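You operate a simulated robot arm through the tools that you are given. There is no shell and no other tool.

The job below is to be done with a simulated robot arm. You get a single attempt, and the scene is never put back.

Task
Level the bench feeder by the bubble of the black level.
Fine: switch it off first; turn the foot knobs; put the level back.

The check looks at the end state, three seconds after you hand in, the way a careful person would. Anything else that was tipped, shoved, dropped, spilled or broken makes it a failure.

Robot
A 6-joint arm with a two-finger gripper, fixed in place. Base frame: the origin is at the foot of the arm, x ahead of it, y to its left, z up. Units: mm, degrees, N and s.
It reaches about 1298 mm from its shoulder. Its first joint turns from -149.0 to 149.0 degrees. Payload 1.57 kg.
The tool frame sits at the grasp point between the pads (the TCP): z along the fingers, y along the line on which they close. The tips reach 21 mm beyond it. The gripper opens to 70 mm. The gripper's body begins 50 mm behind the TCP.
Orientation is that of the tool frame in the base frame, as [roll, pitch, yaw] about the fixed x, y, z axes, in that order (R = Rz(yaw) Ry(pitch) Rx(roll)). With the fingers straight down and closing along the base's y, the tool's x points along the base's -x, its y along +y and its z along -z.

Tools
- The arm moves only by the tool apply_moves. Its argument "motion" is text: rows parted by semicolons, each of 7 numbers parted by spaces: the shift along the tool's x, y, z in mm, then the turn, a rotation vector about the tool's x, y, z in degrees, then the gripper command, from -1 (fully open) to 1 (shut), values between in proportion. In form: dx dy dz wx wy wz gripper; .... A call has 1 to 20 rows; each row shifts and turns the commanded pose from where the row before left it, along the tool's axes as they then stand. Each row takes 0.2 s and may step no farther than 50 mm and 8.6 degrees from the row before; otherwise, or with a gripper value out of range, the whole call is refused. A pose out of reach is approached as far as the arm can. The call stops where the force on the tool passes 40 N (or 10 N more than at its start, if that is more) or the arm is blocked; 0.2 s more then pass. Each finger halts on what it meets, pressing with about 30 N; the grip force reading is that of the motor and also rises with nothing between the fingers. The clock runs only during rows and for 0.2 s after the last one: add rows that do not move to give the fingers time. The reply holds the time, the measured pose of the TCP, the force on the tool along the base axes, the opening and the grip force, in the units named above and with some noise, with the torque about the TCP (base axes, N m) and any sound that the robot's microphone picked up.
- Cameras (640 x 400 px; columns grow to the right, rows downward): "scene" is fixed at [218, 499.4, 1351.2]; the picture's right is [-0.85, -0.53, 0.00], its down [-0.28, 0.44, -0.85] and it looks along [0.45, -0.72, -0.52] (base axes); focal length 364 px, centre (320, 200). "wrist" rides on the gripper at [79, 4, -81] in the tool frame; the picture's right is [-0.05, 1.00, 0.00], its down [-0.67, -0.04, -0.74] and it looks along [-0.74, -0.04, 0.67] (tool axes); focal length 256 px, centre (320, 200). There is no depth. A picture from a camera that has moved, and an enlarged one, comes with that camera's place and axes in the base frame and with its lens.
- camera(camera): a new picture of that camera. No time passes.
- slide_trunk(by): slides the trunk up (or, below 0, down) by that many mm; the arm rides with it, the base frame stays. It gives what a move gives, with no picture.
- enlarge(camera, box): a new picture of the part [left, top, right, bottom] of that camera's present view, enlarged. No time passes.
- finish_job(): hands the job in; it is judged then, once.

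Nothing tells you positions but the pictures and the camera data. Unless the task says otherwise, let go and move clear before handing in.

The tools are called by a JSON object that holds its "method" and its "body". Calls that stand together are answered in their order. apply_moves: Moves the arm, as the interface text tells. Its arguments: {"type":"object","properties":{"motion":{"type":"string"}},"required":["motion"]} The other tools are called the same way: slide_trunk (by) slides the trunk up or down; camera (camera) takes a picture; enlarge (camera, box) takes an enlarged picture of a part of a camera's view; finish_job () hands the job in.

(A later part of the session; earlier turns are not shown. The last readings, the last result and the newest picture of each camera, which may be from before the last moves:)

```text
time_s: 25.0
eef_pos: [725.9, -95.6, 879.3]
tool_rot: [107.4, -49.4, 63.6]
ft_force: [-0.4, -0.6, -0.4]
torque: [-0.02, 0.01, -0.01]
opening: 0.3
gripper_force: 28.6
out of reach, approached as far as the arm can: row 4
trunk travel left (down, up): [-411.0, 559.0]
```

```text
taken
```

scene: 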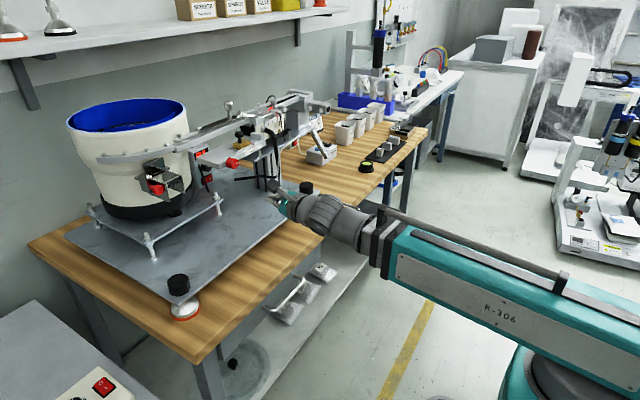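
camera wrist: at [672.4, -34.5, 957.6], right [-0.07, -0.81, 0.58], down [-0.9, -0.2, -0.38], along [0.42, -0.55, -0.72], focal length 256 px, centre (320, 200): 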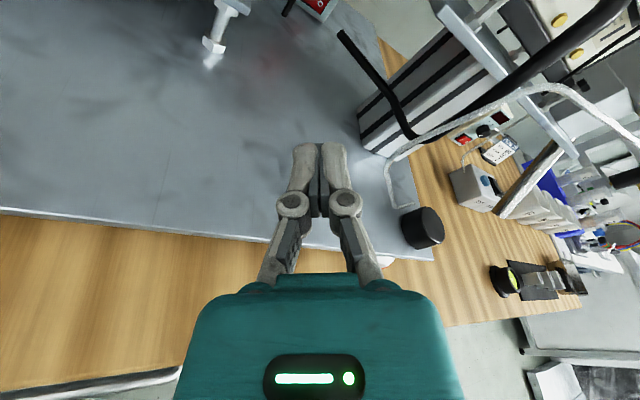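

The wrist seems limited on this roll side. I'll unwind the roll the other way (camera swings below, then up on the right side), which should free the joint for yawing right.

{"method": "apply_moves", "body": {"motion": "0 0 0 0 0 -8.5 1; 0 0 0 0 0 -8.5 1; 0 0 0 0 0 -8.5 1; 0 0 0 0 0 -8.5 1; 0 0 0 0 0 -8.5 1; 0 0 0 0 0 -8.5 1; 0 0 0 0 0 -8.5 1; 0 0 0 0 0 -8.5 1; 0 0 0 0 0 -8.5 1; 0 0 0 0 0 -8.5 1; 0 0 0 0 0 -8.5 1; 0 0 0 0 0 -8.5 1; 0 0 0 0 0 -8.5 1; 0 0 0 0 0 -8.5 1; 0 0 0 0 0 -8.5 1; 0 0 0 0 0 -8.5 1; 0 0 0 0 0 -8.5 1; 0 0 0 0 0 0 1"}}

{"method": "camera", "body": {"camera": "scene"}}

```text
time_s: 28.8
eef_pos: [726.6, -94.3, 879.9]
tool_rot: [-160.6, 78.3, -174.1]
ft_force: [0.5, -0.1, -0.1]
torque: [-0.02, -0.01, -0.03]
opening: 0.0
gripper_force: 28.6
trunk travel left (down, up): [-411.0, 559.0]
```

```text
taken
```

scene: 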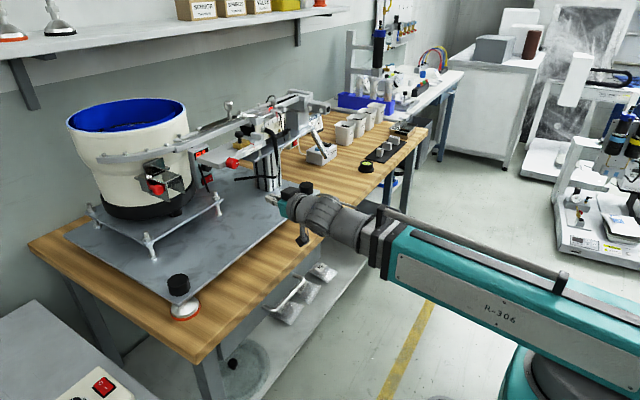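

Now camera is below; I continue the roll negative by another ~136° so it comes up on the right side.

{"method": "apply_moves", "body": {"motion": "0 0 0 0 0 -8.5 1; 0 0 0 0 0 -8.5 1; 0 0 0 0 0 -8.5 1; 0 0 0 0 0 -8.5 1; 0 0 0 0 0 -8.5 1; 0 0 0 0 0 -8.5 1; 0 0 0 0 0 -8.5 1; 0 0 0 0 0 -8.5 1; 0 0 0 0 0 -8.5 1; 0 0 0 0 0 -8.5 1; 0 0 0 0 0 -8.5 1; 0 0 0 0 0 -8.5 1; 0 0 0 0 0 -8.5 1; 0 0 0 0 0 -8.5 1; 0 0 0 0 0 -8.5 1; 0 0 0 0 0 -8.5 1; 0 0 0 0 0 -8.5 1; 0 0 0 0 0 -8.5 1; 0 0 0 0 0 0 1"}}

{"method": "camera", "body": {"camera": "wrist"}}

```text
time_s: 32.8
eef_pos: [725.7, -96.1, 879.9]
tool_rot: [-116.3, -64.6, -79.7]
ft_force: [0.3, 0.4, -0.7]
torque: [-0.01, 0.02, 0.0]
opening: 0.2
gripper_force: 28.9
trunk travel left (down, up): [-411.0, 559.0]
```

```text
taken
camera wrist: at [654.9, -114.7, 965.3], right [-0.29, -0.85, -0.43], down [-0.75, 0.49, -0.45], along [0.59, 0.19, -0.78], focal length 256 px, centre (320, 200)
```

wrist: 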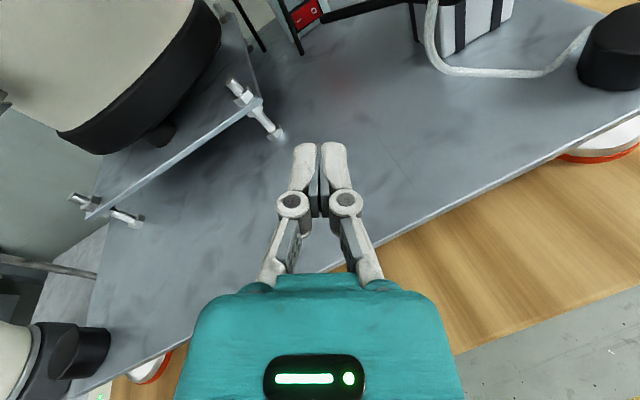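

The new roll works without hitting limits. Now I shift +y 55, +x 34 and yaw another 11° to line up with the lane.

{"method": "apply_moves", "body": {"motion": "-10.3 -29 9.8 0 0 0 1; -10.3 -29 9.8 0 0 0 1; 0 0 0 -5 2.1 1.05 1; 0 0 0 -5 2.1 1.05 1; 0 0 0 0 0 0 1"}}

{"method": "camera", "body": {"camera": "wrist"}}

{"method": "camera", "body": {"camera": "scene"}}

```text
time_s: 34.0
eef_pos: [760.4, -39.8, 880.6]
tool_rot: [-116.1, -64.5, -91.0]
ft_force: [-0.3, 0.8, -1.3]
torque: [0.0, -0.04, -0.01]
opening: 0.2
gripper_force: 28.4
out of reach, approached as far as the arm can: row 2
trunk travel left (down, up): [-411.0, 559.0]
```

```text
taken
camera wrist: at [686.8, -44.5, 965.3], right [-0.45, -0.78, -0.43], down [-0.64, 0.62, -0.45], along [0.62, 0.08, -0.78], focal length 256 px, centre (320, 200)
```

wrist: 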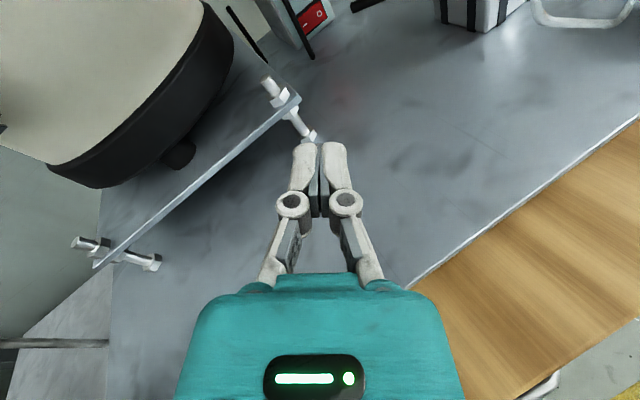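

```text
taken
```

scene: 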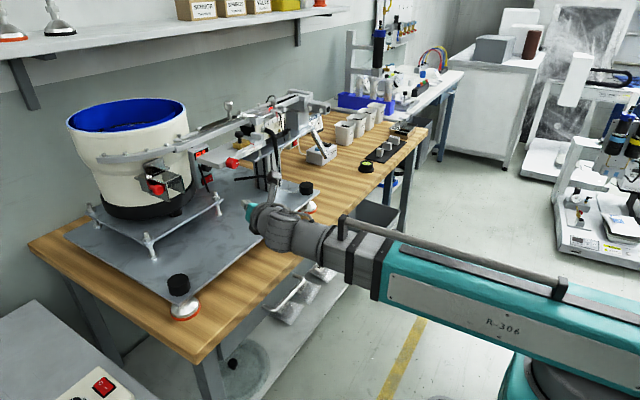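

The axis now points straight at the O mark (column 320). The cable end and bolt positions check out, so I'll roll the hand further so its right side rides higher over the cable end, then view again.

{"method": "apply_moves", "body": {"motion": "0 0 0 0 0 -8.4 1; 0 0 0 0 0 -8.4 1; 0 0 0 0 0 -8.4 1; 0 0 0 0 0 -8.4 1; 0 0 0 0 0 -8.4 1; 0 0 0 0 0 -8.4 1; 0 0 0 0 0 0 1"}}

{"method": "camera", "body": {"camera": "wrist"}}

```text
time_s: 35.6
eef_pos: [760.1, -40.0, 880.8]
tool_rot: [112.9, -60.7, 45.0]
ft_force: [-0.4, 0.3, 0.1]
torque: [-0.02, 0.03, -0.01]
opening: 0.2
gripper_force: 28.9
trunk travel left (down, up): [-411.0, 559.0]
```

```text
taken
camera wrist: at [716.1, 16.9, 966.4], right [-0.31, -0.86, 0.4], down [-0.88, 0.11, -0.46], along [0.35, -0.5, -0.79], focal length 256 px, centre (320, 200)
```

wrist: 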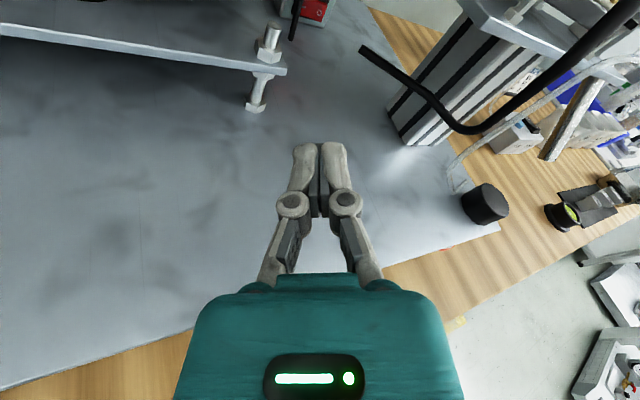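

Clear view. I'll drop ~24 mm and tilt down to ~18° so the camera passes under the shelf, then check pose before advancing.

{"method": "apply_moves", "body": {"motion": "-22.3 -7.5 6.2 0 0 0 1; 0 0 0 3.2 -6.2 0 1; 0 0 0 0 0 0 1"}}

{"method": "camera", "body": {"camera": "wrist"}}

```text
time_s: 36.4
eef_pos: [760.4, -41.3, 857.3]
tool_rot: [125.1, -57.8, 34.4]
ft_force: [0.0, -0.7, 1.0]
torque: [0.04, -0.02, 0.02]
opening: 0.0
gripper_force: 28.6
out of reach, approached as far as the arm can: row 1, 2
trunk travel left (down, up): [-411.0, 559.0]
```

```text
taken
camera wrist: at [725.9, 10.0, 951.9], right [-0.27, -0.88, 0.39], down [-0.93, 0.13, -0.35], along [0.26, -0.46, -0.85], focal length 256 px, centre (320, 200)
```

wrist: 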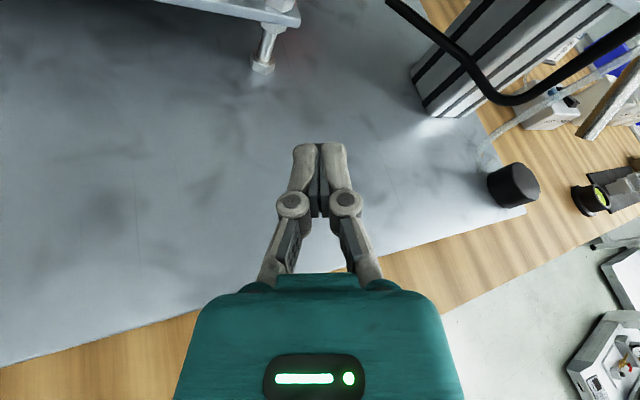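

Orientation is good (yaw -25°, 18° down). Advance 120 mm along the lane at constant height, slowly, then look.

{"method": "apply_moves", "body": {"motion": "5.5 2.8 19 0 0 0 1; 5.5 2.8 19 0 0 0 1; 5.5 2.8 19 0 0 0 1; 5.5 2.8 19 0 0 0 1; 5.5 2.8 19 0 0 0 1; 5.5 2.8 19 0 0 0 1; 0 0 0 0 0 0 1"}}

{"method": "camera", "body": {"camera": "wrist"}}

{"method": "camera", "body": {"camera": "scene"}}

```text
time_s: 38.0
eef_pos: [869.8, -91.3, 858.3]
tool_rot: [125.2, -57.8, 34.3]
ft_force: [-0.2, -0.4, 0.3]
torque: [0.0, 0.0, 0.02]
opening: 0.0
gripper_force: 28.9
trunk travel left (down, up): [-411.0, 559.0]
```

```text
taken
camera wrist: at [834.4, -39.0, 951.9], right [-0.27, -0.88, 0.39], down [-0.93, 0.13, -0.35], along [0.26, -0.46, -0.85], focal length 256 px, centre (320, 200)
```

wrist: 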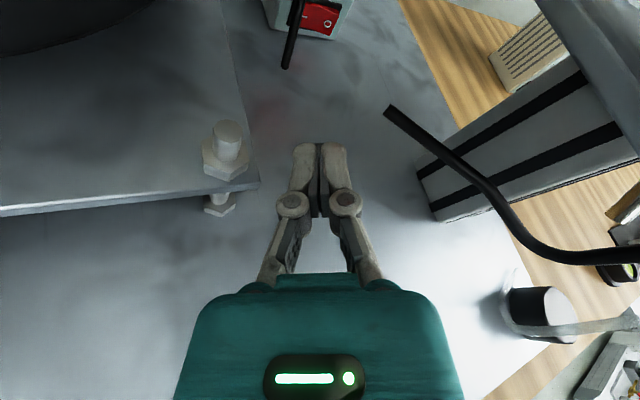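

```text
taken
```

scene: 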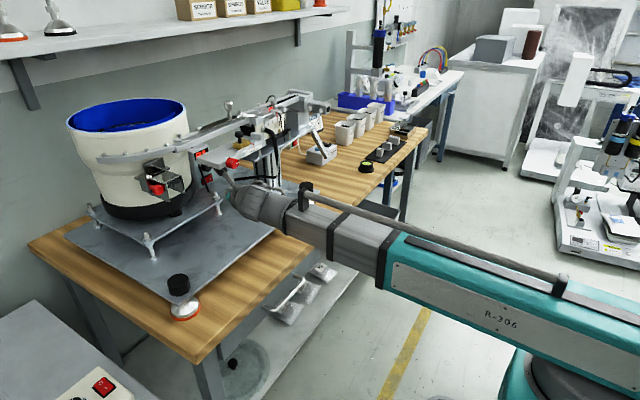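

I'm in the lane with cable end on the right and bolt on the left, both clear. Advance another 110 mm at the same height.

{"method": "apply_moves", "body": {"motion": "5.5 2.8 19 0 0 0 1; 5.5 2.8 19 0 0 0 1; 5.5 2.8 19 0 0 0 1; 5.5 2.8 19 0 0 0 1; 5.5 2.8 19 0 0 0 1; 2.7 1.4 9.5 0 0 0 1; 0 0 0 0 0 0 1"}}

{"method": "camera", "body": {"camera": "wrist"}}

{"method": "enlarge", "body": {"camera": "scene", "box": [180, 130, 340, 250]}}

```text
time_s: 39.6
eef_pos: [969.0, -137.5, 857.6]
tool_rot: [125.1, -57.7, 34.5]
ft_force: [0.0, -0.2, -0.1]
torque: [0.01, 0.02, 0.01]
opening: 0.0
gripper_force: 28.6
trunk travel left (down, up): [-411.0, 559.0]
```

```text
taken
camera wrist: at [934.0, -86.0, 951.9], right [-0.27, -0.88, 0.39], down [-0.93, 0.13, -0.35], along [0.26, -0.46, -0.85], focal length 256 px, centre (320, 200)
```

wrist: 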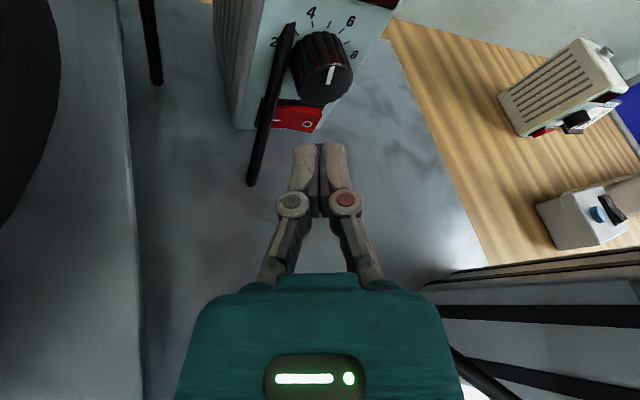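

```text
3.33 times, centred on (260, 190) of scene
camera zoom: at [218.0, 499.4, 1351.2], right [-0.85, -0.53, 0.0], down [-0.28, 0.44, -0.85], along [0.45, -0.72, -0.52], focal length 1214 px, centre (520, 233)
```

zoom: 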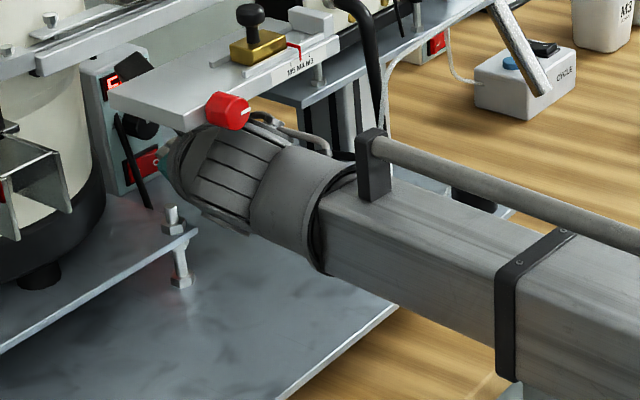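

The tips are now about 45 mm in front of the rocker's O side, dial just above. I'll do a combined move forward, slightly right and down while tilting to 26°, keeping the hand above the cable end.

{"method": "apply_moves", "body": {"motion": "-5.9 0.95 16 1.26 -2.45 0 1; -5.9 0.95 16 1.26 -2.45 0 1; -5.9 0.95 16 1.26 -2.45 0 1; 0 0 0 0 0 0 1"}}

{"method": "camera", "body": {"camera": "wrist"}}

{"method": "enlarge", "body": {"camera": "scene", "box": [180, 130, 340, 250]}}

```text
time_s: 40.6
eef_pos: [1002.5, -165.0, 832.7]
tool_rot: [137.4, -52.8, 24.4]
ft_force: [0.5, -0.2, -0.4]
torque: [-0.03, -0.01, -0.01]
opening: 0.0
gripper_force: 28.9
out of reach, approached as far as the arm can: row 3
trunk travel left (down, up): [-411.0, 559.0]
```

```text
taken
camera wrist: at [979.8, -120.0, 933.4], right [-0.22, -0.9, 0.37], down [-0.97, 0.14, -0.21], along [0.14, -0.4, -0.91], focal length 256 px, centre (320, 200)
```

wrist: 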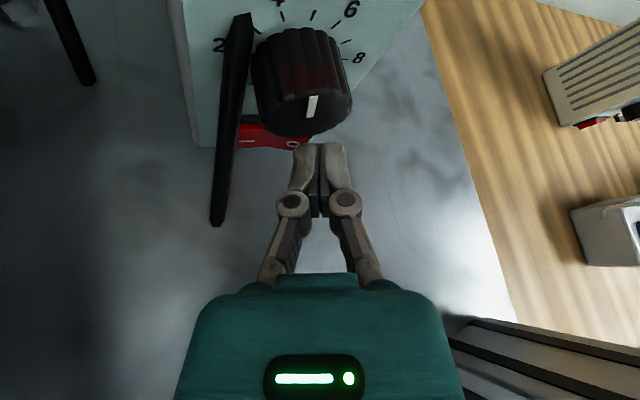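

```text
3.33 times, centred on (260, 190) of scene
camera zoom: at [218.0, 499.4, 1351.2], right [-0.85, -0.53, 0.0], down [-0.28, 0.44, -0.85], along [0.45, -0.72, -0.52], focal length 1214 px, centre (520, 233)
```

zoom: 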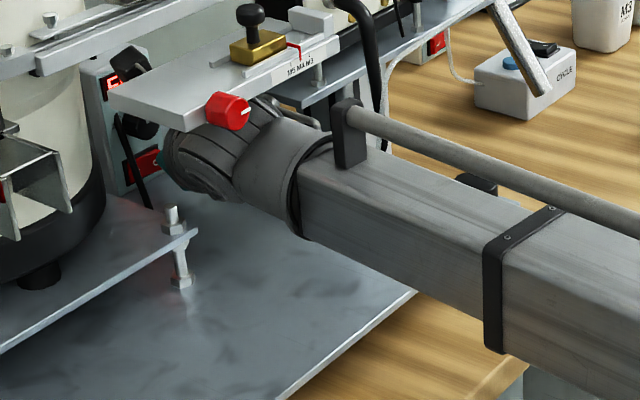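

The left fingertip corner is right at the O half, under the dial. I'll shift 4 mm right and 3 mm down, then press gently forward in small steps.

{"method": "apply_moves", "body": {"motion": "-3.4 2.3 2.8 0 0 0 1; 1.65 -0.56 2.44 0 0 0 1; 0 0 0 0 0 0 1"}}

{"method": "camera", "body": {"camera": "wrist"}}

```text
time_s: 41.4
eef_pos: [1004.6, -168.6, 832.8]
tool_rot: [137.2, -52.9, 24.5]
ft_force: [0.4, 0.3, 0.2]
torque: [0.02, 0.02, 0.03]
opening: 0.0
gripper_force: 28.7
trunk travel left (down, up): [-411.0, 559.0]
```

```text
taken
camera wrist: at [982.6, -123.2, 933.6], right [-0.22, -0.9, 0.37], down [-0.97, 0.14, -0.22], along [0.14, -0.4, -0.91], focal length 256 px, centre (320, 200)
```

wrist: 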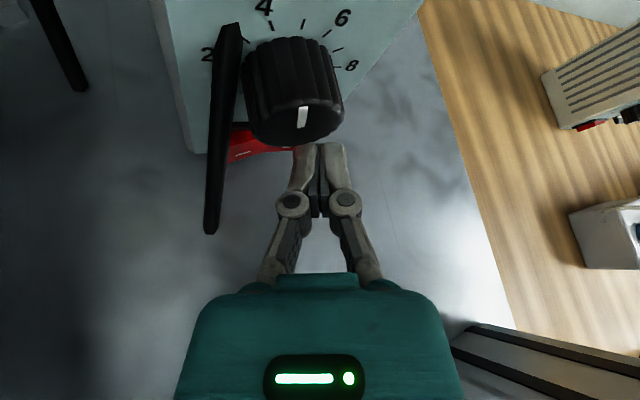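

No contact yet (force near zero). Press forward in 3 mm steps.

{"method": "apply_moves", "body": {"motion": "1.65 -0.56 2.44 0 0 0 1; 1.65 -0.56 2.44 0 0 0 1; 1.65 -0.56 2.44 0 0 0 1; 0 0 0 0 0 0 1"}}

{"method": "camera", "body": {"camera": "wrist"}}

{"method": "enlarge", "body": {"camera": "scene", "box": [185, 140, 235, 180]}}

```text
time_s: 42.3
eef_pos: [1007.6, -167.9, 832.7]
tool_rot: [137.6, -52.6, 23.9]
ft_force: [-12.1, -0.4, 2.5]
torque: [-0.01, 0.01, 0.03]
opening: 0.1
gripper_force: 28.5
trunk travel left (down, up): [-411.0, 559.0]
stopped in row 4: the force on the tool passed its limit at 43 N (the readings are from after the stop); the commanded pose is now the measured one
```

```text
taken
camera wrist: at [985.6, -123.1, 933.8], right [-0.22, -0.9, 0.37], down [-0.97, 0.15, -0.21], along [0.13, -0.4, -0.91], focal length 256 px, centre (320, 200)
```

wrist: 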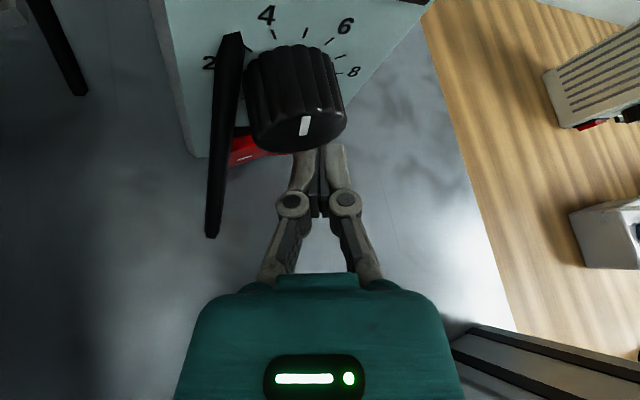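

```text
10.00 times, centred on (210, 160) of scene
camera zoom: at [218.0, 499.4, 1351.2], right [-0.85, -0.53, 0.0], down [-0.28, 0.44, -0.85], along [0.45, -0.72, -0.52], focal length 3642 px, centre (1420, 600)
```

zoom: 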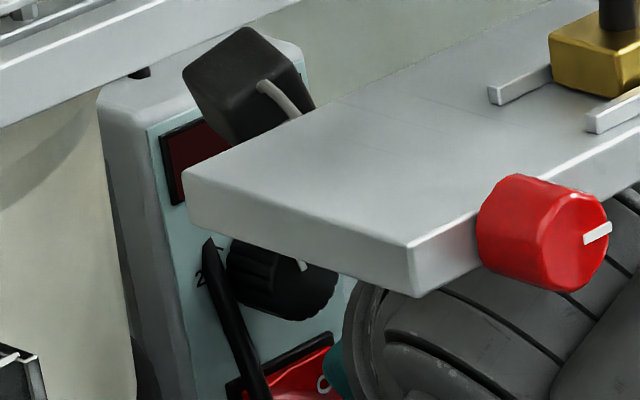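

The display now appears dark — the press worked. I'll back off along the same path and confirm.

{"method": "apply_moves", "body": {"motion": "-4.4 1.5 -6.5 0 0 0 1; 3.2 -3.4 -16.5 -1.26 2.44 0 1; 3.2 -3.4 -16.5 -1.26 2.44 0 1; 3.2 -3.4 -16.5 -1.26 2.44 0 1; 0 0 0 0 0 0 1"}}

{"method": "camera", "body": {"camera": "wrist"}}

{"method": "enlarge", "body": {"camera": "scene", "box": [185, 140, 235, 180]}}

```text
time_s: 43.5
eef_pos: [965.8, -139.1, 856.1]
tool_rot: [126.2, -57.4, 33.3]
ft_force: [-0.2, 0.2, -0.6]
torque: [0.03, 0.01, -0.02]
opening: 0.2
gripper_force: 28.5
trunk travel left (down, up): [-411.0, 559.0]
```

```text
taken
camera wrist: at [932.4, -86.6, 950.6], right [-0.27, -0.88, 0.39], down [-0.93, 0.13, -0.34], along [0.25, -0.45, -0.86], focal length 256 px, centre (320, 200)
```

wrist: 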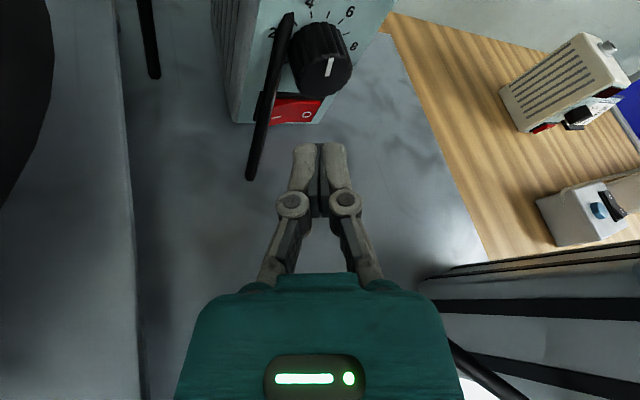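

```text
10.00 times, centred on (210, 160) of scene
camera zoom: at [218.0, 499.4, 1351.2], right [-0.85, -0.53, 0.0], down [-0.28, 0.44, -0.85], along [0.45, -0.72, -0.52], focal length 3642 px, centre (1420, 600)
```

zoom: 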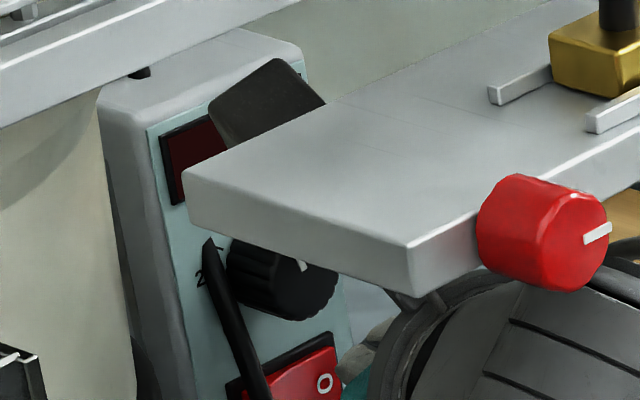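

The display is dark, so the feeder is off. Now retreat straight back along the lane by 220 mm.

{"method": "apply_moves", "body": {"motion": "-5.5 -2.8 -19 0 0 0 1; -5.5 -2.8 -19 0 0 0 1; -5.5 -2.8 -19 0 0 0 1; -5.5 -2.8 -19 0 0 0 1; -5.5 -2.8 -19 0 0 0 1; -5.5 -2.8 -19 0 0 0 1; -5.5 -2.8 -19 0 0 0 1; -5.5 -2.8 -19 0 0 0 1; -5.5 -2.8 -19 0 0 0 1; -5.5 -2.8 -19 0 0 0 1; -5.5 -2.8 -19 0 0 0 1; 0 0 0 0 0 0 1"}}

{"method": "camera", "body": {"camera": "scene"}}

```text
time_s: 46.1
eef_pos: [765.6, -45.6, 857.3]
tool_rot: [125.9, -57.5, 33.6]
ft_force: [-0.6, 0.2, -0.6]
torque: [-0.01, 0.03, -0.03]
opening: 0.1
gripper_force: 28.2
trunk travel left (down, up): [-411.0, 559.0]
```

```text
taken
```

scene: 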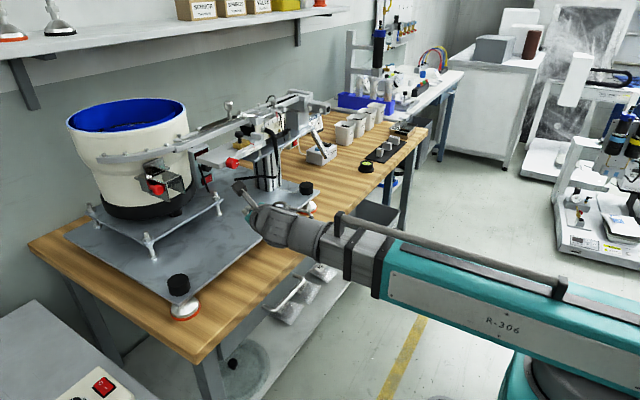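

Clear of the feeder. Now I'll back off a bit more and unwind the roll so the hand returns to the neutral orientation for working downward.

{"method": "apply_moves", "body": {"motion": "-5.5 -2.8 -19 0 0 0 1; -5.5 -2.8 -19 0 0 0 1; 10 5 0 0 0 8.5 1; 10 5 0 0 0 8.5 1; 10 0 0 0 0 8.5 1; 0 0 0 0 0 8.5 1; 0 0 0 0 0 8.5 1; 0 0 0 0 0 8.5 1; 0 0 0 0 0 8.5 1; 0 0 0 0 0 8.5 1; 0 0 0 0 0 8.5 1; 0 0 0 0 0 8.5 1; 0 0 0 0 0 8.5 1; 0 0 0 0 0 8.5 1; 0 0 0 0 0 8.5 1; 0 0 0 0 0 0 1"}}

{"method": "apply_moves", "body": {"motion": "0 0 0 0 0 8.5 1; 0 0 0 0 0 8.5 1; 0 0 0 0 0 8.5 1; 0 0 0 0 0 8.5 1; 0 0 0 0 0 8.5 1; 0 0 0 0 0 8.5 1; 0 0 0 0 0 8.5 1; 0 0 0 0 0 8.5 1; 0 0 0 0 0 8.5 1; 0 0 0 0 0 8.5 1; 0 0 0 0 0 8.5 1; 0 0 0 0 0 0 1"}}

{"method": "camera", "body": {"camera": "scene"}}

```text
time_s: 49.5
eef_pos: [742.3, -32.7, 855.5]
tool_rot: [-108.6, -6.2, -113.0]
ft_force: [-0.4, -0.2, 0.1]
torque: [0.04, -0.01, 0.0]
opening: 0.3
gripper_force: 28.2
out of reach, approached as far as the arm can: row 3, 4, 5
trunk travel left (down, up): [-411.0, 559.0]
```

```text
time_s: 52.1
eef_pos: [741.2, -33.6, 856.1]
tool_rot: [-170.6, 71.1, 164.9]
ft_force: [0.3, -1.4, -0.6]
torque: [0.05, -0.01, 0.03]
opening: 0.0
gripper_force: 28.3
trunk travel left (down, up): [-411.0, 559.0]
```

```text
taken
```

scene: 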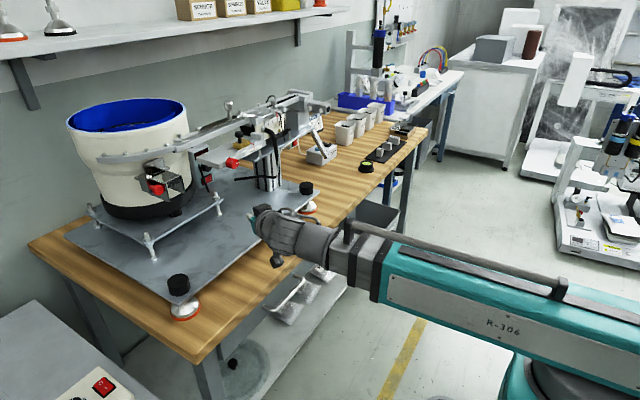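

Hand is back in neutral roll. Now yaw back to straight and pitch the fingers downward while moving away from the shelf.

{"method": "apply_moves", "body": {"motion": "0.7 -11.2 -0.3 -7.9 -0.44 -2.67 -1; 0.7 -11.2 -0.3 -7.9 -0.44 -2.67 -1; 0.7 -11.2 -0.3 -7.9 -0.44 -2.67 -1; -2.5 -5 -8.2 0 7.92 0 -1; -1.3 -5 -8.5 0 7.92 0 -1; -0.2 -5 -8.6 0 7.92 0 -1; 1 -5 -8.5 0 7.92 0 -1; 2.2 -5 -8.3 0 7.92 0 -1; 3.3 -5 -7.9 0 7.92 0 -1; 4.4 -5 -7.4 0 7.92 0 -1; 5.4 -5 -6.7 0 7.92 0 -1; 6.2 -5 -5.9 0 7.92 0 -1; 0 0 0 0 0 0 -1"}}

{"method": "camera", "body": {"camera": "wrist"}}

{"method": "camera", "body": {"camera": "scene"}}

```text
time_s: 54.1
eef_pos: [695.0, -88.5, 753.2]
tool_rot: [-177.1, 27.0, -178.0]
ft_force: [-2.1, 8.9, 27.3]
torque: [1.25, 0.16, 0.06]
opening: 70.7
gripper_force: 0.2
out of reach, approached as far as the arm can: row 4, 5, 6, 7, 8, 9
trunk travel left (down, up): [-411.0, 559.0]
stopped in row 9: the force on the tool passed its limit at 64 N (the readings are from after the stop); the commanded pose is now the measured one
```

```text
taken
camera wrist: at [588.7, -84.3, 787.4], right [0.03, 1.0, -0.02], down [0.25, 0.01, 0.97], along [0.97, -0.04, -0.25], focal length 256 px, centre (320, 200)
```

wrist: 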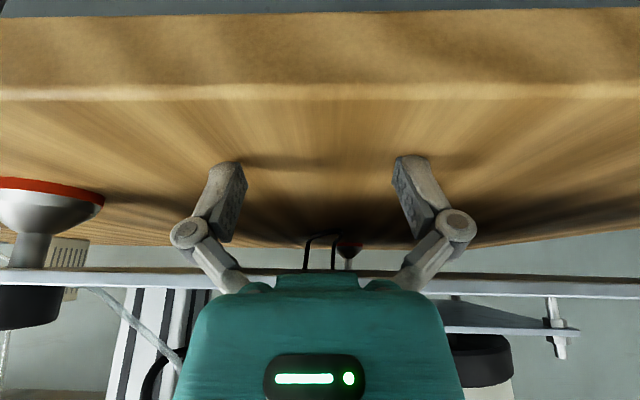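

```text
taken
```

scene: 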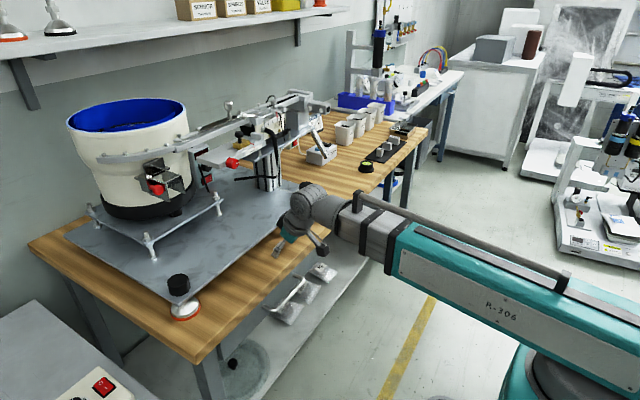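

The arm could not lift the wrist (pitch limit) so the fingers lowered onto the bare bench top and it stopped; nothing was near. I'll raise with the trunk and then finish the pitch.

{"method": "slide_trunk", "body": {"by": 30}}

{"method": "slide_trunk", "body": {"by": 150}}

{"method": "camera", "body": {"camera": "wrist"}}

```text
time_s: 54.8
eef_pos: [696.5, -91.0, 779.7]
tool_rot: [-177.0, 26.8, -177.9]
ft_force: [0.6, 0.0, 0.2]
torque: [-0.02, 0.01, 0.01]
opening: 69.5
gripper_force: 0.1
trunk travel left (down, up): [-441.0, 529.0]
```

```text
time_s: 56.6
eef_pos: [695.8, -89.4, 929.1]
tool_rot: [-177.0, 26.8, -177.9]
ft_force: [0.0, -0.1, 0.5]
torque: [-0.01, 0.0, 0.0]
opening: 70.2
gripper_force: 0.1
trunk travel left (down, up): [-591.0, 379.0]
```

```text
taken
camera wrist: at [590.1, -86.0, 965.6], right [0.03, 1.0, -0.02], down [0.26, 0.01, 0.97], along [0.97, -0.04, -0.26], focal length 256 px, centre (320, 200)
```

wrist: 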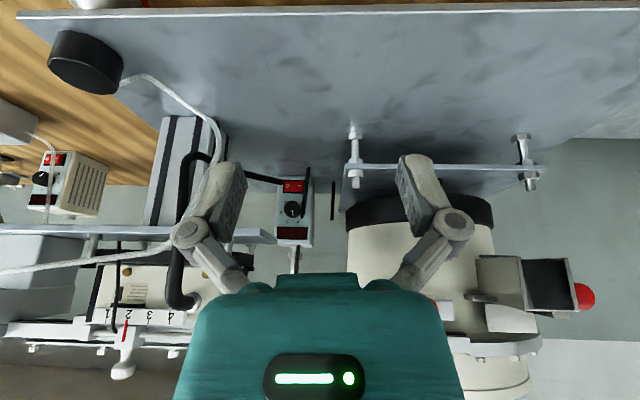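

Display confirmed dark. Now I pitch the fingers straight down, move back a bit and travel right toward the level.

{"method": "apply_moves", "body": {"motion": "0 0 -10 0 7 0 -1; 0 0 -10 0 7 0 -1; 0 0 -10 0 7 0 -1; 10 0 0 0 6 0 -1; 10 -30 0 0 0 0 -1; 10 -40 0 0 0 0 -1; 10 -40 0 0 0 0 -1; 0 -40 0 0 0 0 -1; 0 -40 0 0 0 0 -1; 0 0 0 0 0 0 -1"}}

{"method": "camera", "body": {"camera": "wrist"}}

{"method": "camera", "body": {"camera": "scene"}}

```text
time_s: 58.8
eef_pos: [649.7, -277.2, 909.7]
tool_rot: [-177.3, -0.2, -179.2]
ft_force: [-0.6, -0.3, -0.3]
torque: [0.05, -0.02, 0.0]
opening: 70.2
gripper_force: 0.0
out of reach, approached as far as the arm can: row 1, 2, 3, 7
trunk travel left (down, up): [-591.0, 379.0]
```

```text
taken
camera wrist: at [571.4, -271.4, 990.4], right [0.04, 1.0, -0.05], down [0.67, 0.01, 0.74], along [0.74, -0.06, -0.67], focal length 256 px, centre (320, 200)
```

wrist: 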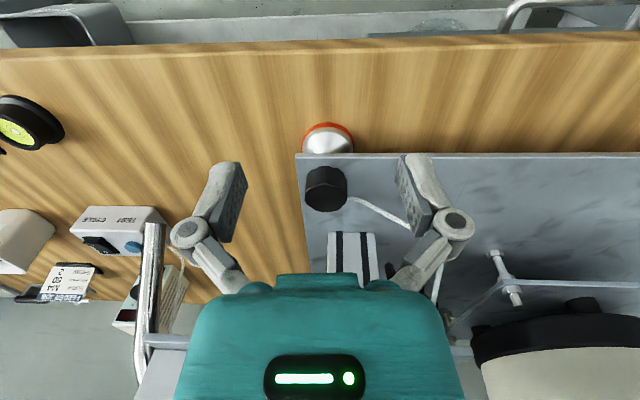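

```text
taken
```

scene: 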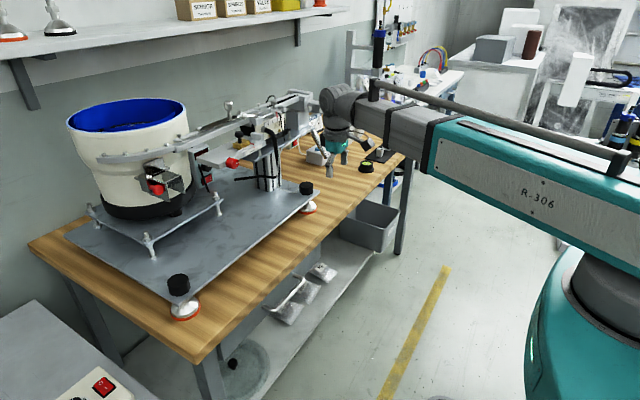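

Level's now estimated at about (707,-598, top 775). Continue to the right at this height, x≈650, and view it from in front.

{"method": "apply_moves", "body": {"motion": "0 -45 0 0 0 0 -1; 0 -45 0 0 0 0 -1; 0 -45 0 0 0 0 -1; 0 -45 0 0 0 0 -1; 0 -45 0 0 0 0 -1; 0 -45 0 0 0 0 -1; 0 -40 0 0 0 0 -1; 0 0 0 0 0 0 -1"}}

{"method": "camera", "body": {"camera": "wrist"}}

{"method": "camera", "body": {"camera": "scene"}}

```text
time_s: 60.6
eef_pos: [653.0, -585.0, 908.7]
tool_rot: [-177.3, -0.2, -179.2]
ft_force: [-0.3, -0.1, -0.1]
torque: [0.0, 0.02, -0.01]
opening: 70.2
gripper_force: 0.1
out of reach, approached as far as the arm can: row 1, 3, 4, 6
trunk travel left (down, up): [-591.0, 379.0]
```

```text
taken
camera wrist: at [574.2, -579.0, 990.3], right [0.04, 1.0, -0.05], down [0.67, 0.01, 0.74], along [0.74, -0.06, -0.67], focal length 256 px, centre (320, 200)
```

wrist: 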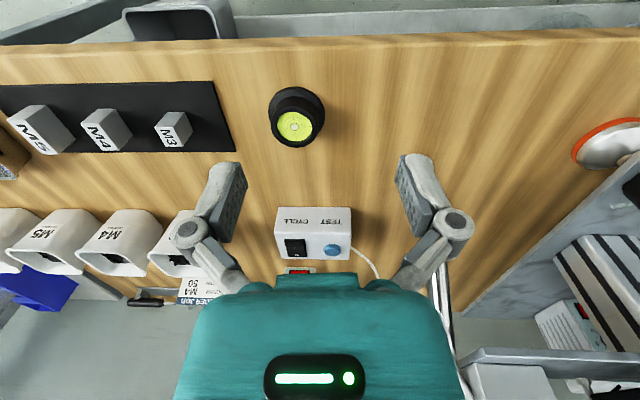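

```text
taken
```

scene: 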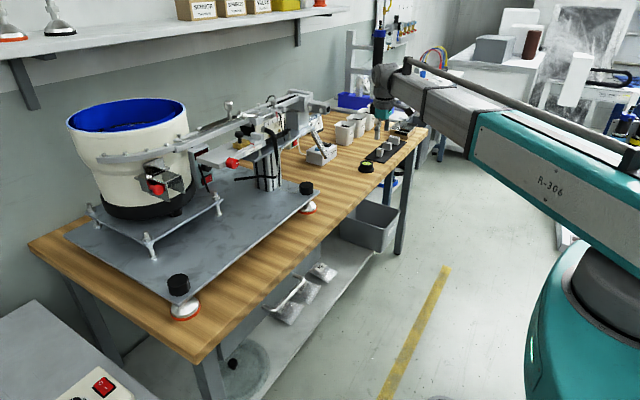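

{"method": "enlarge", "body": {"camera": "wrist", "box": [250, 70, 350, 160]}}

{"method": "enlarge", "body": {"camera": "wrist", "box": [130, 60, 400, 300]}}

```text
4.44 times, centred on (300, 115) of wrist
camera zoom: at [574.2, -579.0, 990.3], right [0.04, 1.0, -0.05], down [0.67, 0.01, 0.74], along [0.74, -0.06, -0.67], focal length 1138 px, centre (409, 578)
```

zoom: 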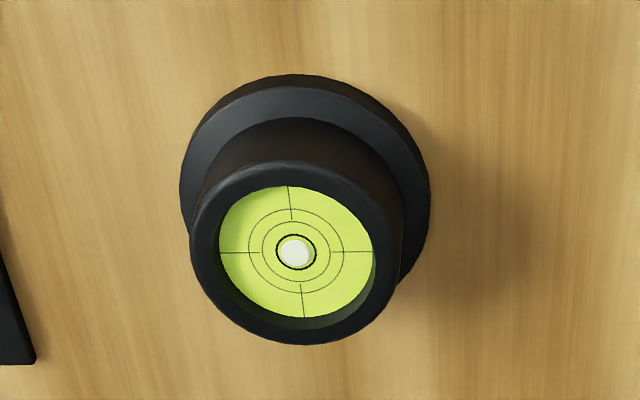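

```text
1.67 times, centred on (265, 180) of wrist
camera zoom: at [574.2, -579.0, 990.3], right [0.04, 1.0, -0.05], down [0.67, 0.01, 0.74], along [0.74, -0.06, -0.67], focal length 427 px, centre (412, 233)
```

zoom: 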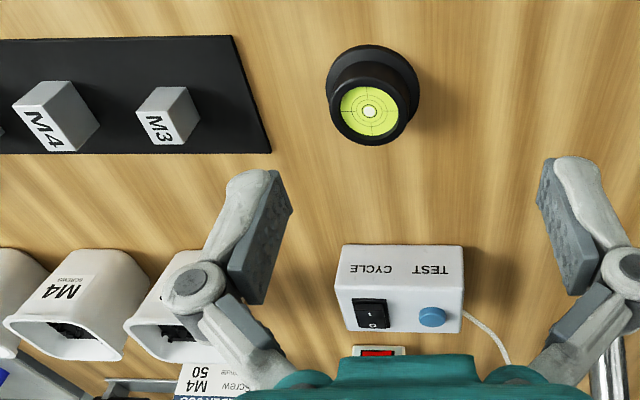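

The level sits on the bench with its bubble centred there; barrel ≈45 mm, centre near (708,-619), top z≈774. I'll straighten the tool and move above it for a check.

{"method": "apply_moves", "body": {"motion": "0 0 0 -2.7 0 0 -1; -25 -17 25 0 0 0 -1; -25 -17 25 0 0 0 -1; -6 0 10 0 0 0 -1; 0 0 0 0 0 0 -1"}}

{"method": "camera", "body": {"camera": "wrist"}}

{"method": "enlarge", "body": {"camera": "scene", "box": [330, 110, 430, 190]}}

```text
time_s: 61.8
eef_pos: [709.2, -620.1, 909.5]
tool_rot: [-180.0, -0.2, -179.2]
ft_force: [-0.2, 0.0, -0.1]
torque: [-0.02, -0.02, 0.02]
opening: 70.0
gripper_force: 0.1
out of reach, approached as far as the arm can: row 2, 3, 4
trunk travel left (down, up): [-591.0, 379.0]
```

```text
taken
camera wrist: at [630.5, -617.7, 990.5], right [0.04, 1.0, 0.0], down [0.67, -0.03, 0.74], along [0.74, -0.03, -0.67], focal length 256 px, centre (320, 200)
```

wrist: 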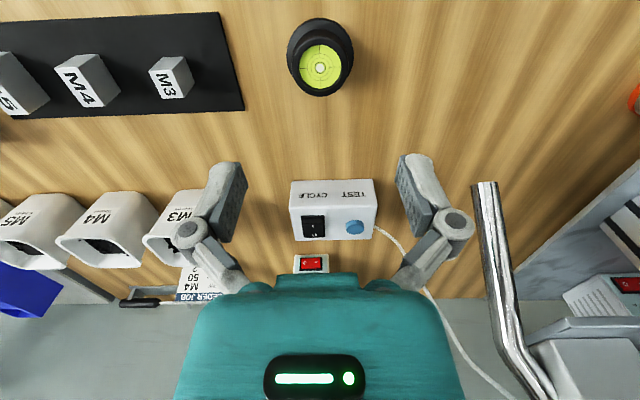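

```text
5.00 times, centred on (380, 150) of scene
camera zoom: at [218.0, 499.4, 1351.2], right [-0.85, -0.53, 0.0], down [-0.28, 0.44, -0.85], along [0.45, -0.72, -0.52], focal length 1821 px, centre (20, 450)
```

zoom: 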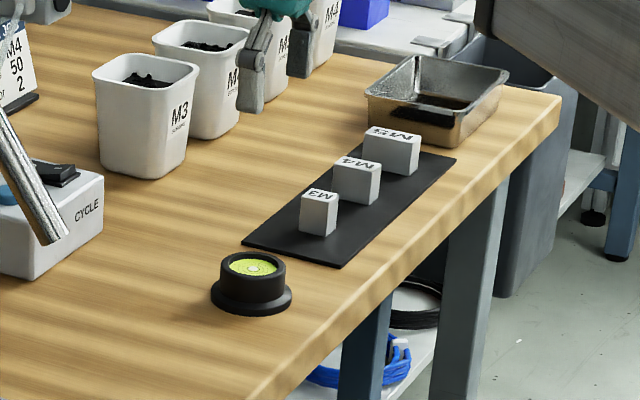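

Vertical travel is governed by the trunk only (the wrist height stays fixed relative to it). The level is right below the grasp point at about (711,-621); I'll lower 90 mm and recheck.

{"method": "slide_trunk", "body": {"by": -90}}

{"method": "camera", "body": {"camera": "wrist"}}

{"method": "enlarge", "body": {"camera": "scene", "box": [330, 110, 430, 190]}}

```text
time_s: 63.0
eef_pos: [709.1, -621.0, 819.2]
tool_rot: [179.9, -0.2, -179.2]
ft_force: [0.6, 0.0, -0.8]
torque: [-0.04, 0.01, 0.02]
opening: 70.1
gripper_force: 0.1
trunk travel left (down, up): [-501.0, 469.0]
```

```text
taken
camera wrist: at [630.4, -617.8, 900.5], right [0.04, 1.0, 0.0], down [0.67, -0.03, 0.74], along [0.74, -0.03, -0.67], focal length 256 px, centre (320, 200)
```

wrist: 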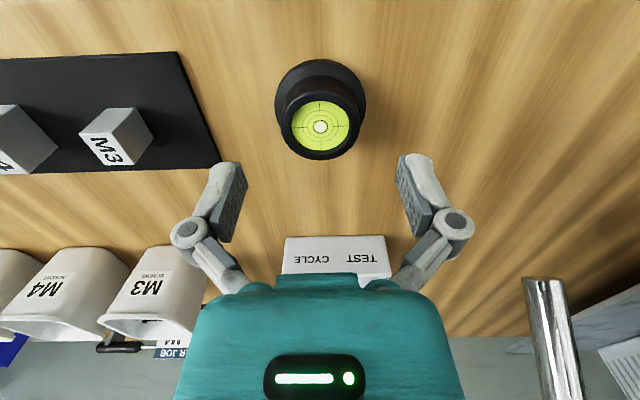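

```text
5.00 times, centred on (380, 150) of scene
camera zoom: at [218.0, 499.4, 1351.2], right [-0.85, -0.53, 0.0], down [-0.28, 0.44, -0.85], along [0.45, -0.72, -0.52], focal length 1821 px, centre (20, 450)
```

zoom: 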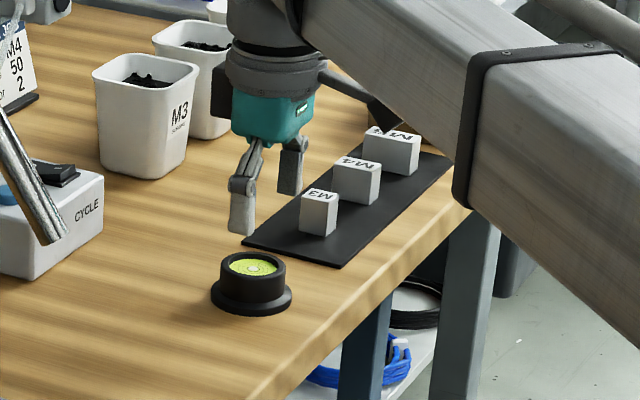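

Well aligned: level centre ≈(709,-621) under the TCP. Lower 50 mm so the tips straddle the barrel just above its flange.

{"method": "slide_trunk", "body": {"by": -40}}

{"method": "camera", "body": {"camera": "wrist"}}

{"method": "enlarge", "body": {"camera": "scene", "box": [340, 130, 400, 180]}}

```text
time_s: 63.9
eef_pos: [707.9, -620.9, 779.7]
tool_rot: [-180.0, -0.1, -179.2]
ft_force: [0.7, -0.3, 0.3]
torque: [-0.01, -0.03, 0.01]
opening: 70.1
gripper_force: 0.0
trunk travel left (down, up): [-461.0, 509.0]
```

```text
taken
camera wrist: at [630.4, -617.8, 860.5], right [0.04, 1.0, 0.0], down [0.67, -0.03, 0.74], along [0.74, -0.03, -0.67], focal length 256 px, centre (320, 200)
```

wrist: 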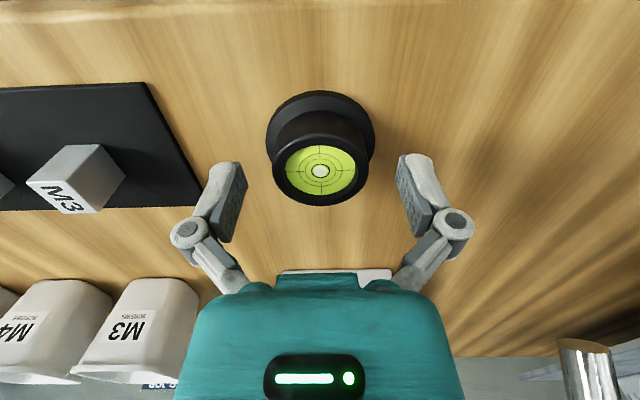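

```text
8.00 times, centred on (370, 155) of scene
camera zoom: at [218.0, 499.4, 1351.2], right [-0.85, -0.53, 0.0], down [-0.28, 0.44, -0.85], along [0.45, -0.72, -0.52], focal length 2914 px, centre (-80, 560)
```

zoom: 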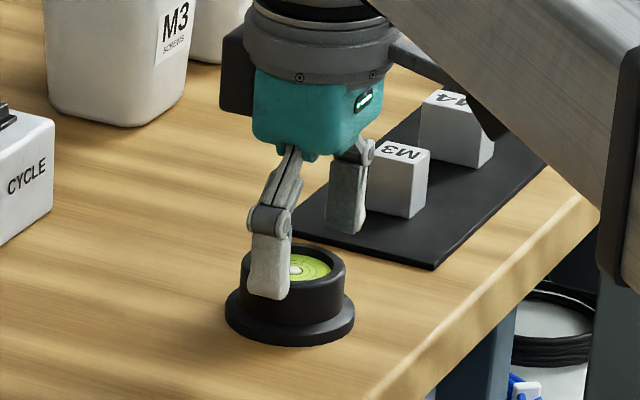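

Comparing views, the level's top is nearer z≈765 and its centre x≈714. I'll shift +5 mm in x, lower 13 mm, then close.

{"method": "apply_moves", "body": {"motion": "-5.5 0 0 0 0 0 -1; 0 0 0 0 0 0 -1"}}

{"method": "slide_trunk", "body": {"by": -12}}

{"method": "camera", "body": {"camera": "wrist"}}

{"method": "enlarge", "body": {"camera": "scene", "box": [340, 130, 400, 180]}}

```text
time_s: 64.5
eef_pos: [712.8, -620.9, 779.5]
tool_rot: [179.9, -0.2, -179.1]
ft_force: [0.3, 0.3, 0.6]
torque: [0.0, -0.02, -0.02]
opening: 69.9
gripper_force: 0.1
trunk travel left (down, up): [-461.0, 509.0]
```

```text
time_s: 65.0
eef_pos: [713.4, -621.4, 767.5]
tool_rot: [-179.9, -0.2, -179.2]
ft_force: [-0.9, 0.2, 0.4]
torque: [0.03, 0.0, 0.0]
opening: 70.0
gripper_force: 0.1
trunk travel left (down, up): [-449.0, 521.0]
```

```text
taken
camera wrist: at [634.9, -618.4, 848.5], right [0.04, 1.0, 0.0], down [0.67, -0.03, 0.74], along [0.74, -0.03, -0.67], focal length 256 px, centre (320, 200)
```

wrist: 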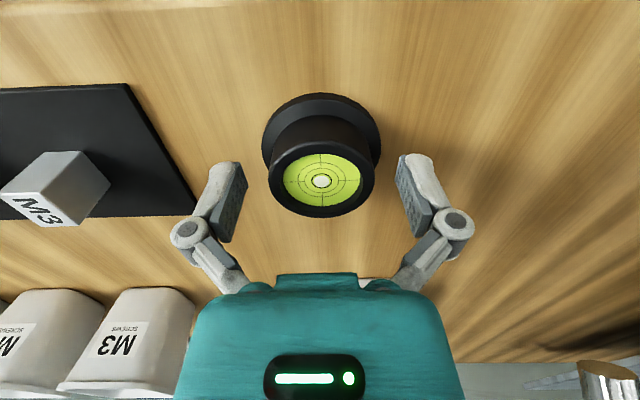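

```text
8.00 times, centred on (370, 155) of scene
camera zoom: at [218.0, 499.4, 1351.2], right [-0.85, -0.53, 0.0], down [-0.28, 0.44, -0.85], along [0.45, -0.72, -0.52], focal length 2914 px, centre (-80, 560)
```

zoom: 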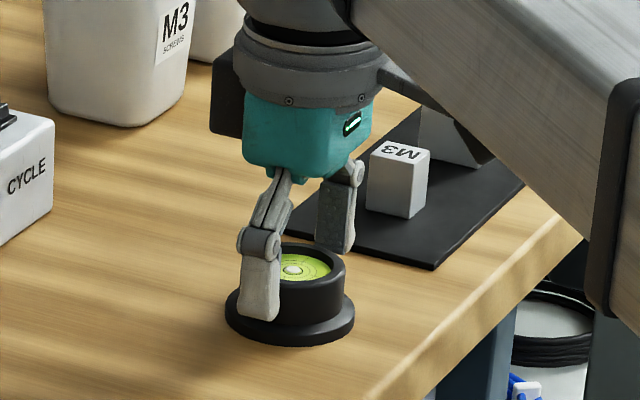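

The pads straddle the barrel. I'll close on the level and lift it slightly.

{"method": "apply_moves", "body": {"motion": "0 0 0 0 0 0 1; 0 0 0 0 0 0 1; 0 0 0 0 0 0 1; 0 0 0 0 0 0 1; 0 0 0 0 0 0 1"}}

{"method": "camera", "body": {"camera": "wrist"}}

```text
time_s: 66.2
eef_pos: [712.6, -620.6, 769.0]
tool_rot: [180.0, -0.2, -179.2]
ft_force: [0.0, 0.5, 3.7]
torque: [0.02, 0.03, -0.02]
opening: 46.0
gripper_force: 30.0
trunk travel left (down, up): [-449.0, 521.0]
```

```text
taken
camera wrist: at [634.8, -618.3, 848.9], right [0.04, 1.0, 0.0], down [0.67, -0.03, 0.74], along [0.74, -0.03, -0.67], focal length 256 px, centre (320, 200)
```

wrist: 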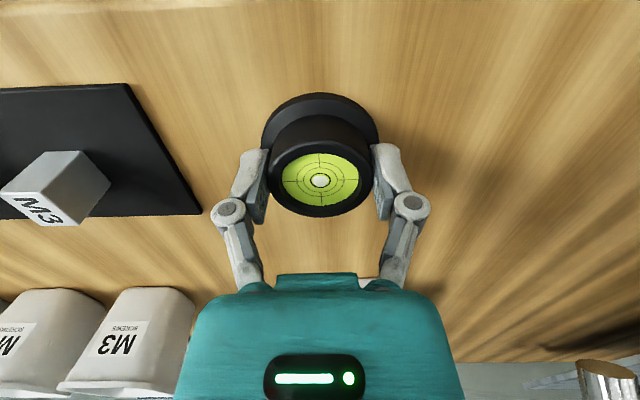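

Gripped: the barrel is 46 mm across. Home is TCP (713,-621,768). I lift by the trunk and check the level hangs straight.

{"method": "slide_trunk", "body": {"by": 110}}

{"method": "camera", "body": {"camera": "wrist"}}

{"method": "camera", "body": {"camera": "scene"}}

```text
time_s: 67.7
eef_pos: [713.1, -620.5, 876.7]
tool_rot: [180.0, -0.2, -179.2]
ft_force: [-0.4, -0.7, 0.5]
torque: [-0.03, 0.0, 0.03]
opening: 0.0
gripper_force: 28.6
trunk travel left (down, up): [-559.0, 411.0]
```

```text
taken
camera wrist: at [635.0, -618.5, 958.4], right [0.04, 1.0, 0.0], down [0.67, -0.03, 0.74], along [0.74, -0.03, -0.67], focal length 256 px, centre (320, 200)
```

wrist: 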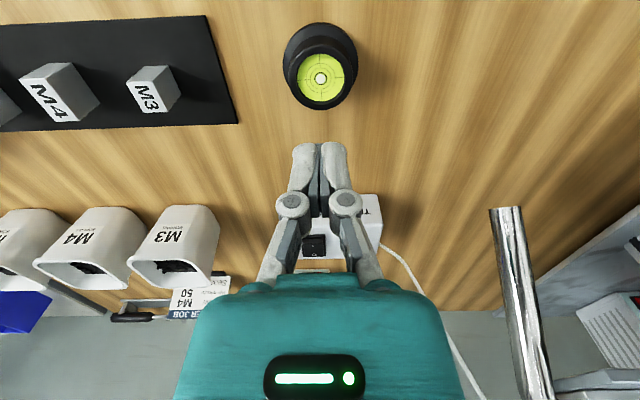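

```text
taken
```

scene: 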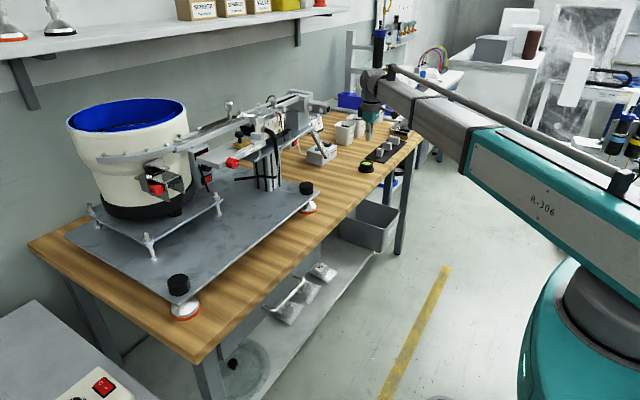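

The level slipped out of the grip and stayed exactly where it was on the bench. I'll reopen, go down a little deeper and lift in small, slow steps while watching.

{"method": "apply_moves", "body": {"motion": "0 0 0 0 0 0 -1; 0 0 0 0 0 0 -1; 0 0 0 0 0 0 -1; 0 0 0 0 0 0 -1; 0 0 0 0 0 0 -1; 0 0 0 0 0 0 -1"}}

{"method": "enlarge", "body": {"camera": "wrist", "box": [270, 10, 370, 120]}}

{"method": "enlarge", "body": {"camera": "scene", "box": [345, 145, 395, 180]}}

```text
time_s: 69.1
eef_pos: [711.8, -620.5, 876.8]
tool_rot: [180.0, -0.1, -179.3]
ft_force: [-0.2, -0.2, -0.4]
torque: [-0.02, -0.02, 0.0]
opening: 70.0
gripper_force: 0.0
trunk travel left (down, up): [-559.0, 411.0]
```

```text
3.64 times, centred on (320, 65) of wrist
camera zoom: at [635.0, -618.4, 958.5], right [0.04, 1.0, 0.0], down [0.67, -0.03, 0.74], along [0.74, -0.03, -0.67], focal length 931 px, centre (320, 691)
```

zoom: 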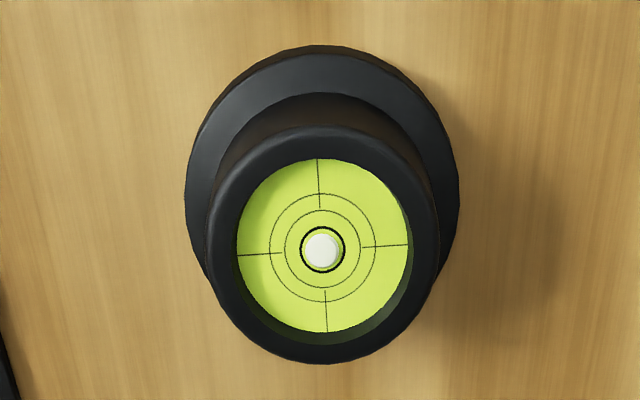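

```text
11.43 times, centred on (370, 162) of scene
camera zoom: at [218.0, 499.4, 1351.2], right [-0.85, -0.53, 0.0], down [-0.28, 0.44, -0.85], along [0.45, -0.72, -0.52], focal length 4162 px, centre (-251, 629)
```

zoom: 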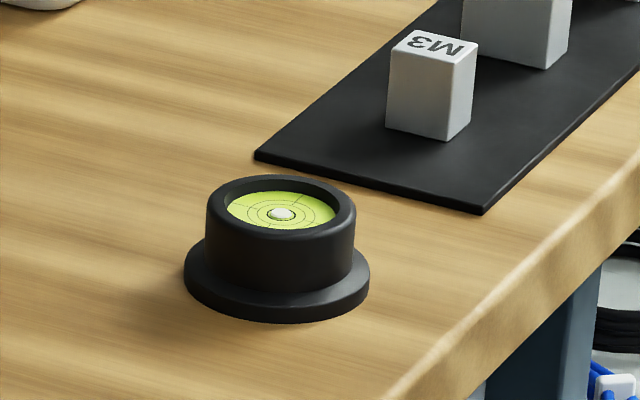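

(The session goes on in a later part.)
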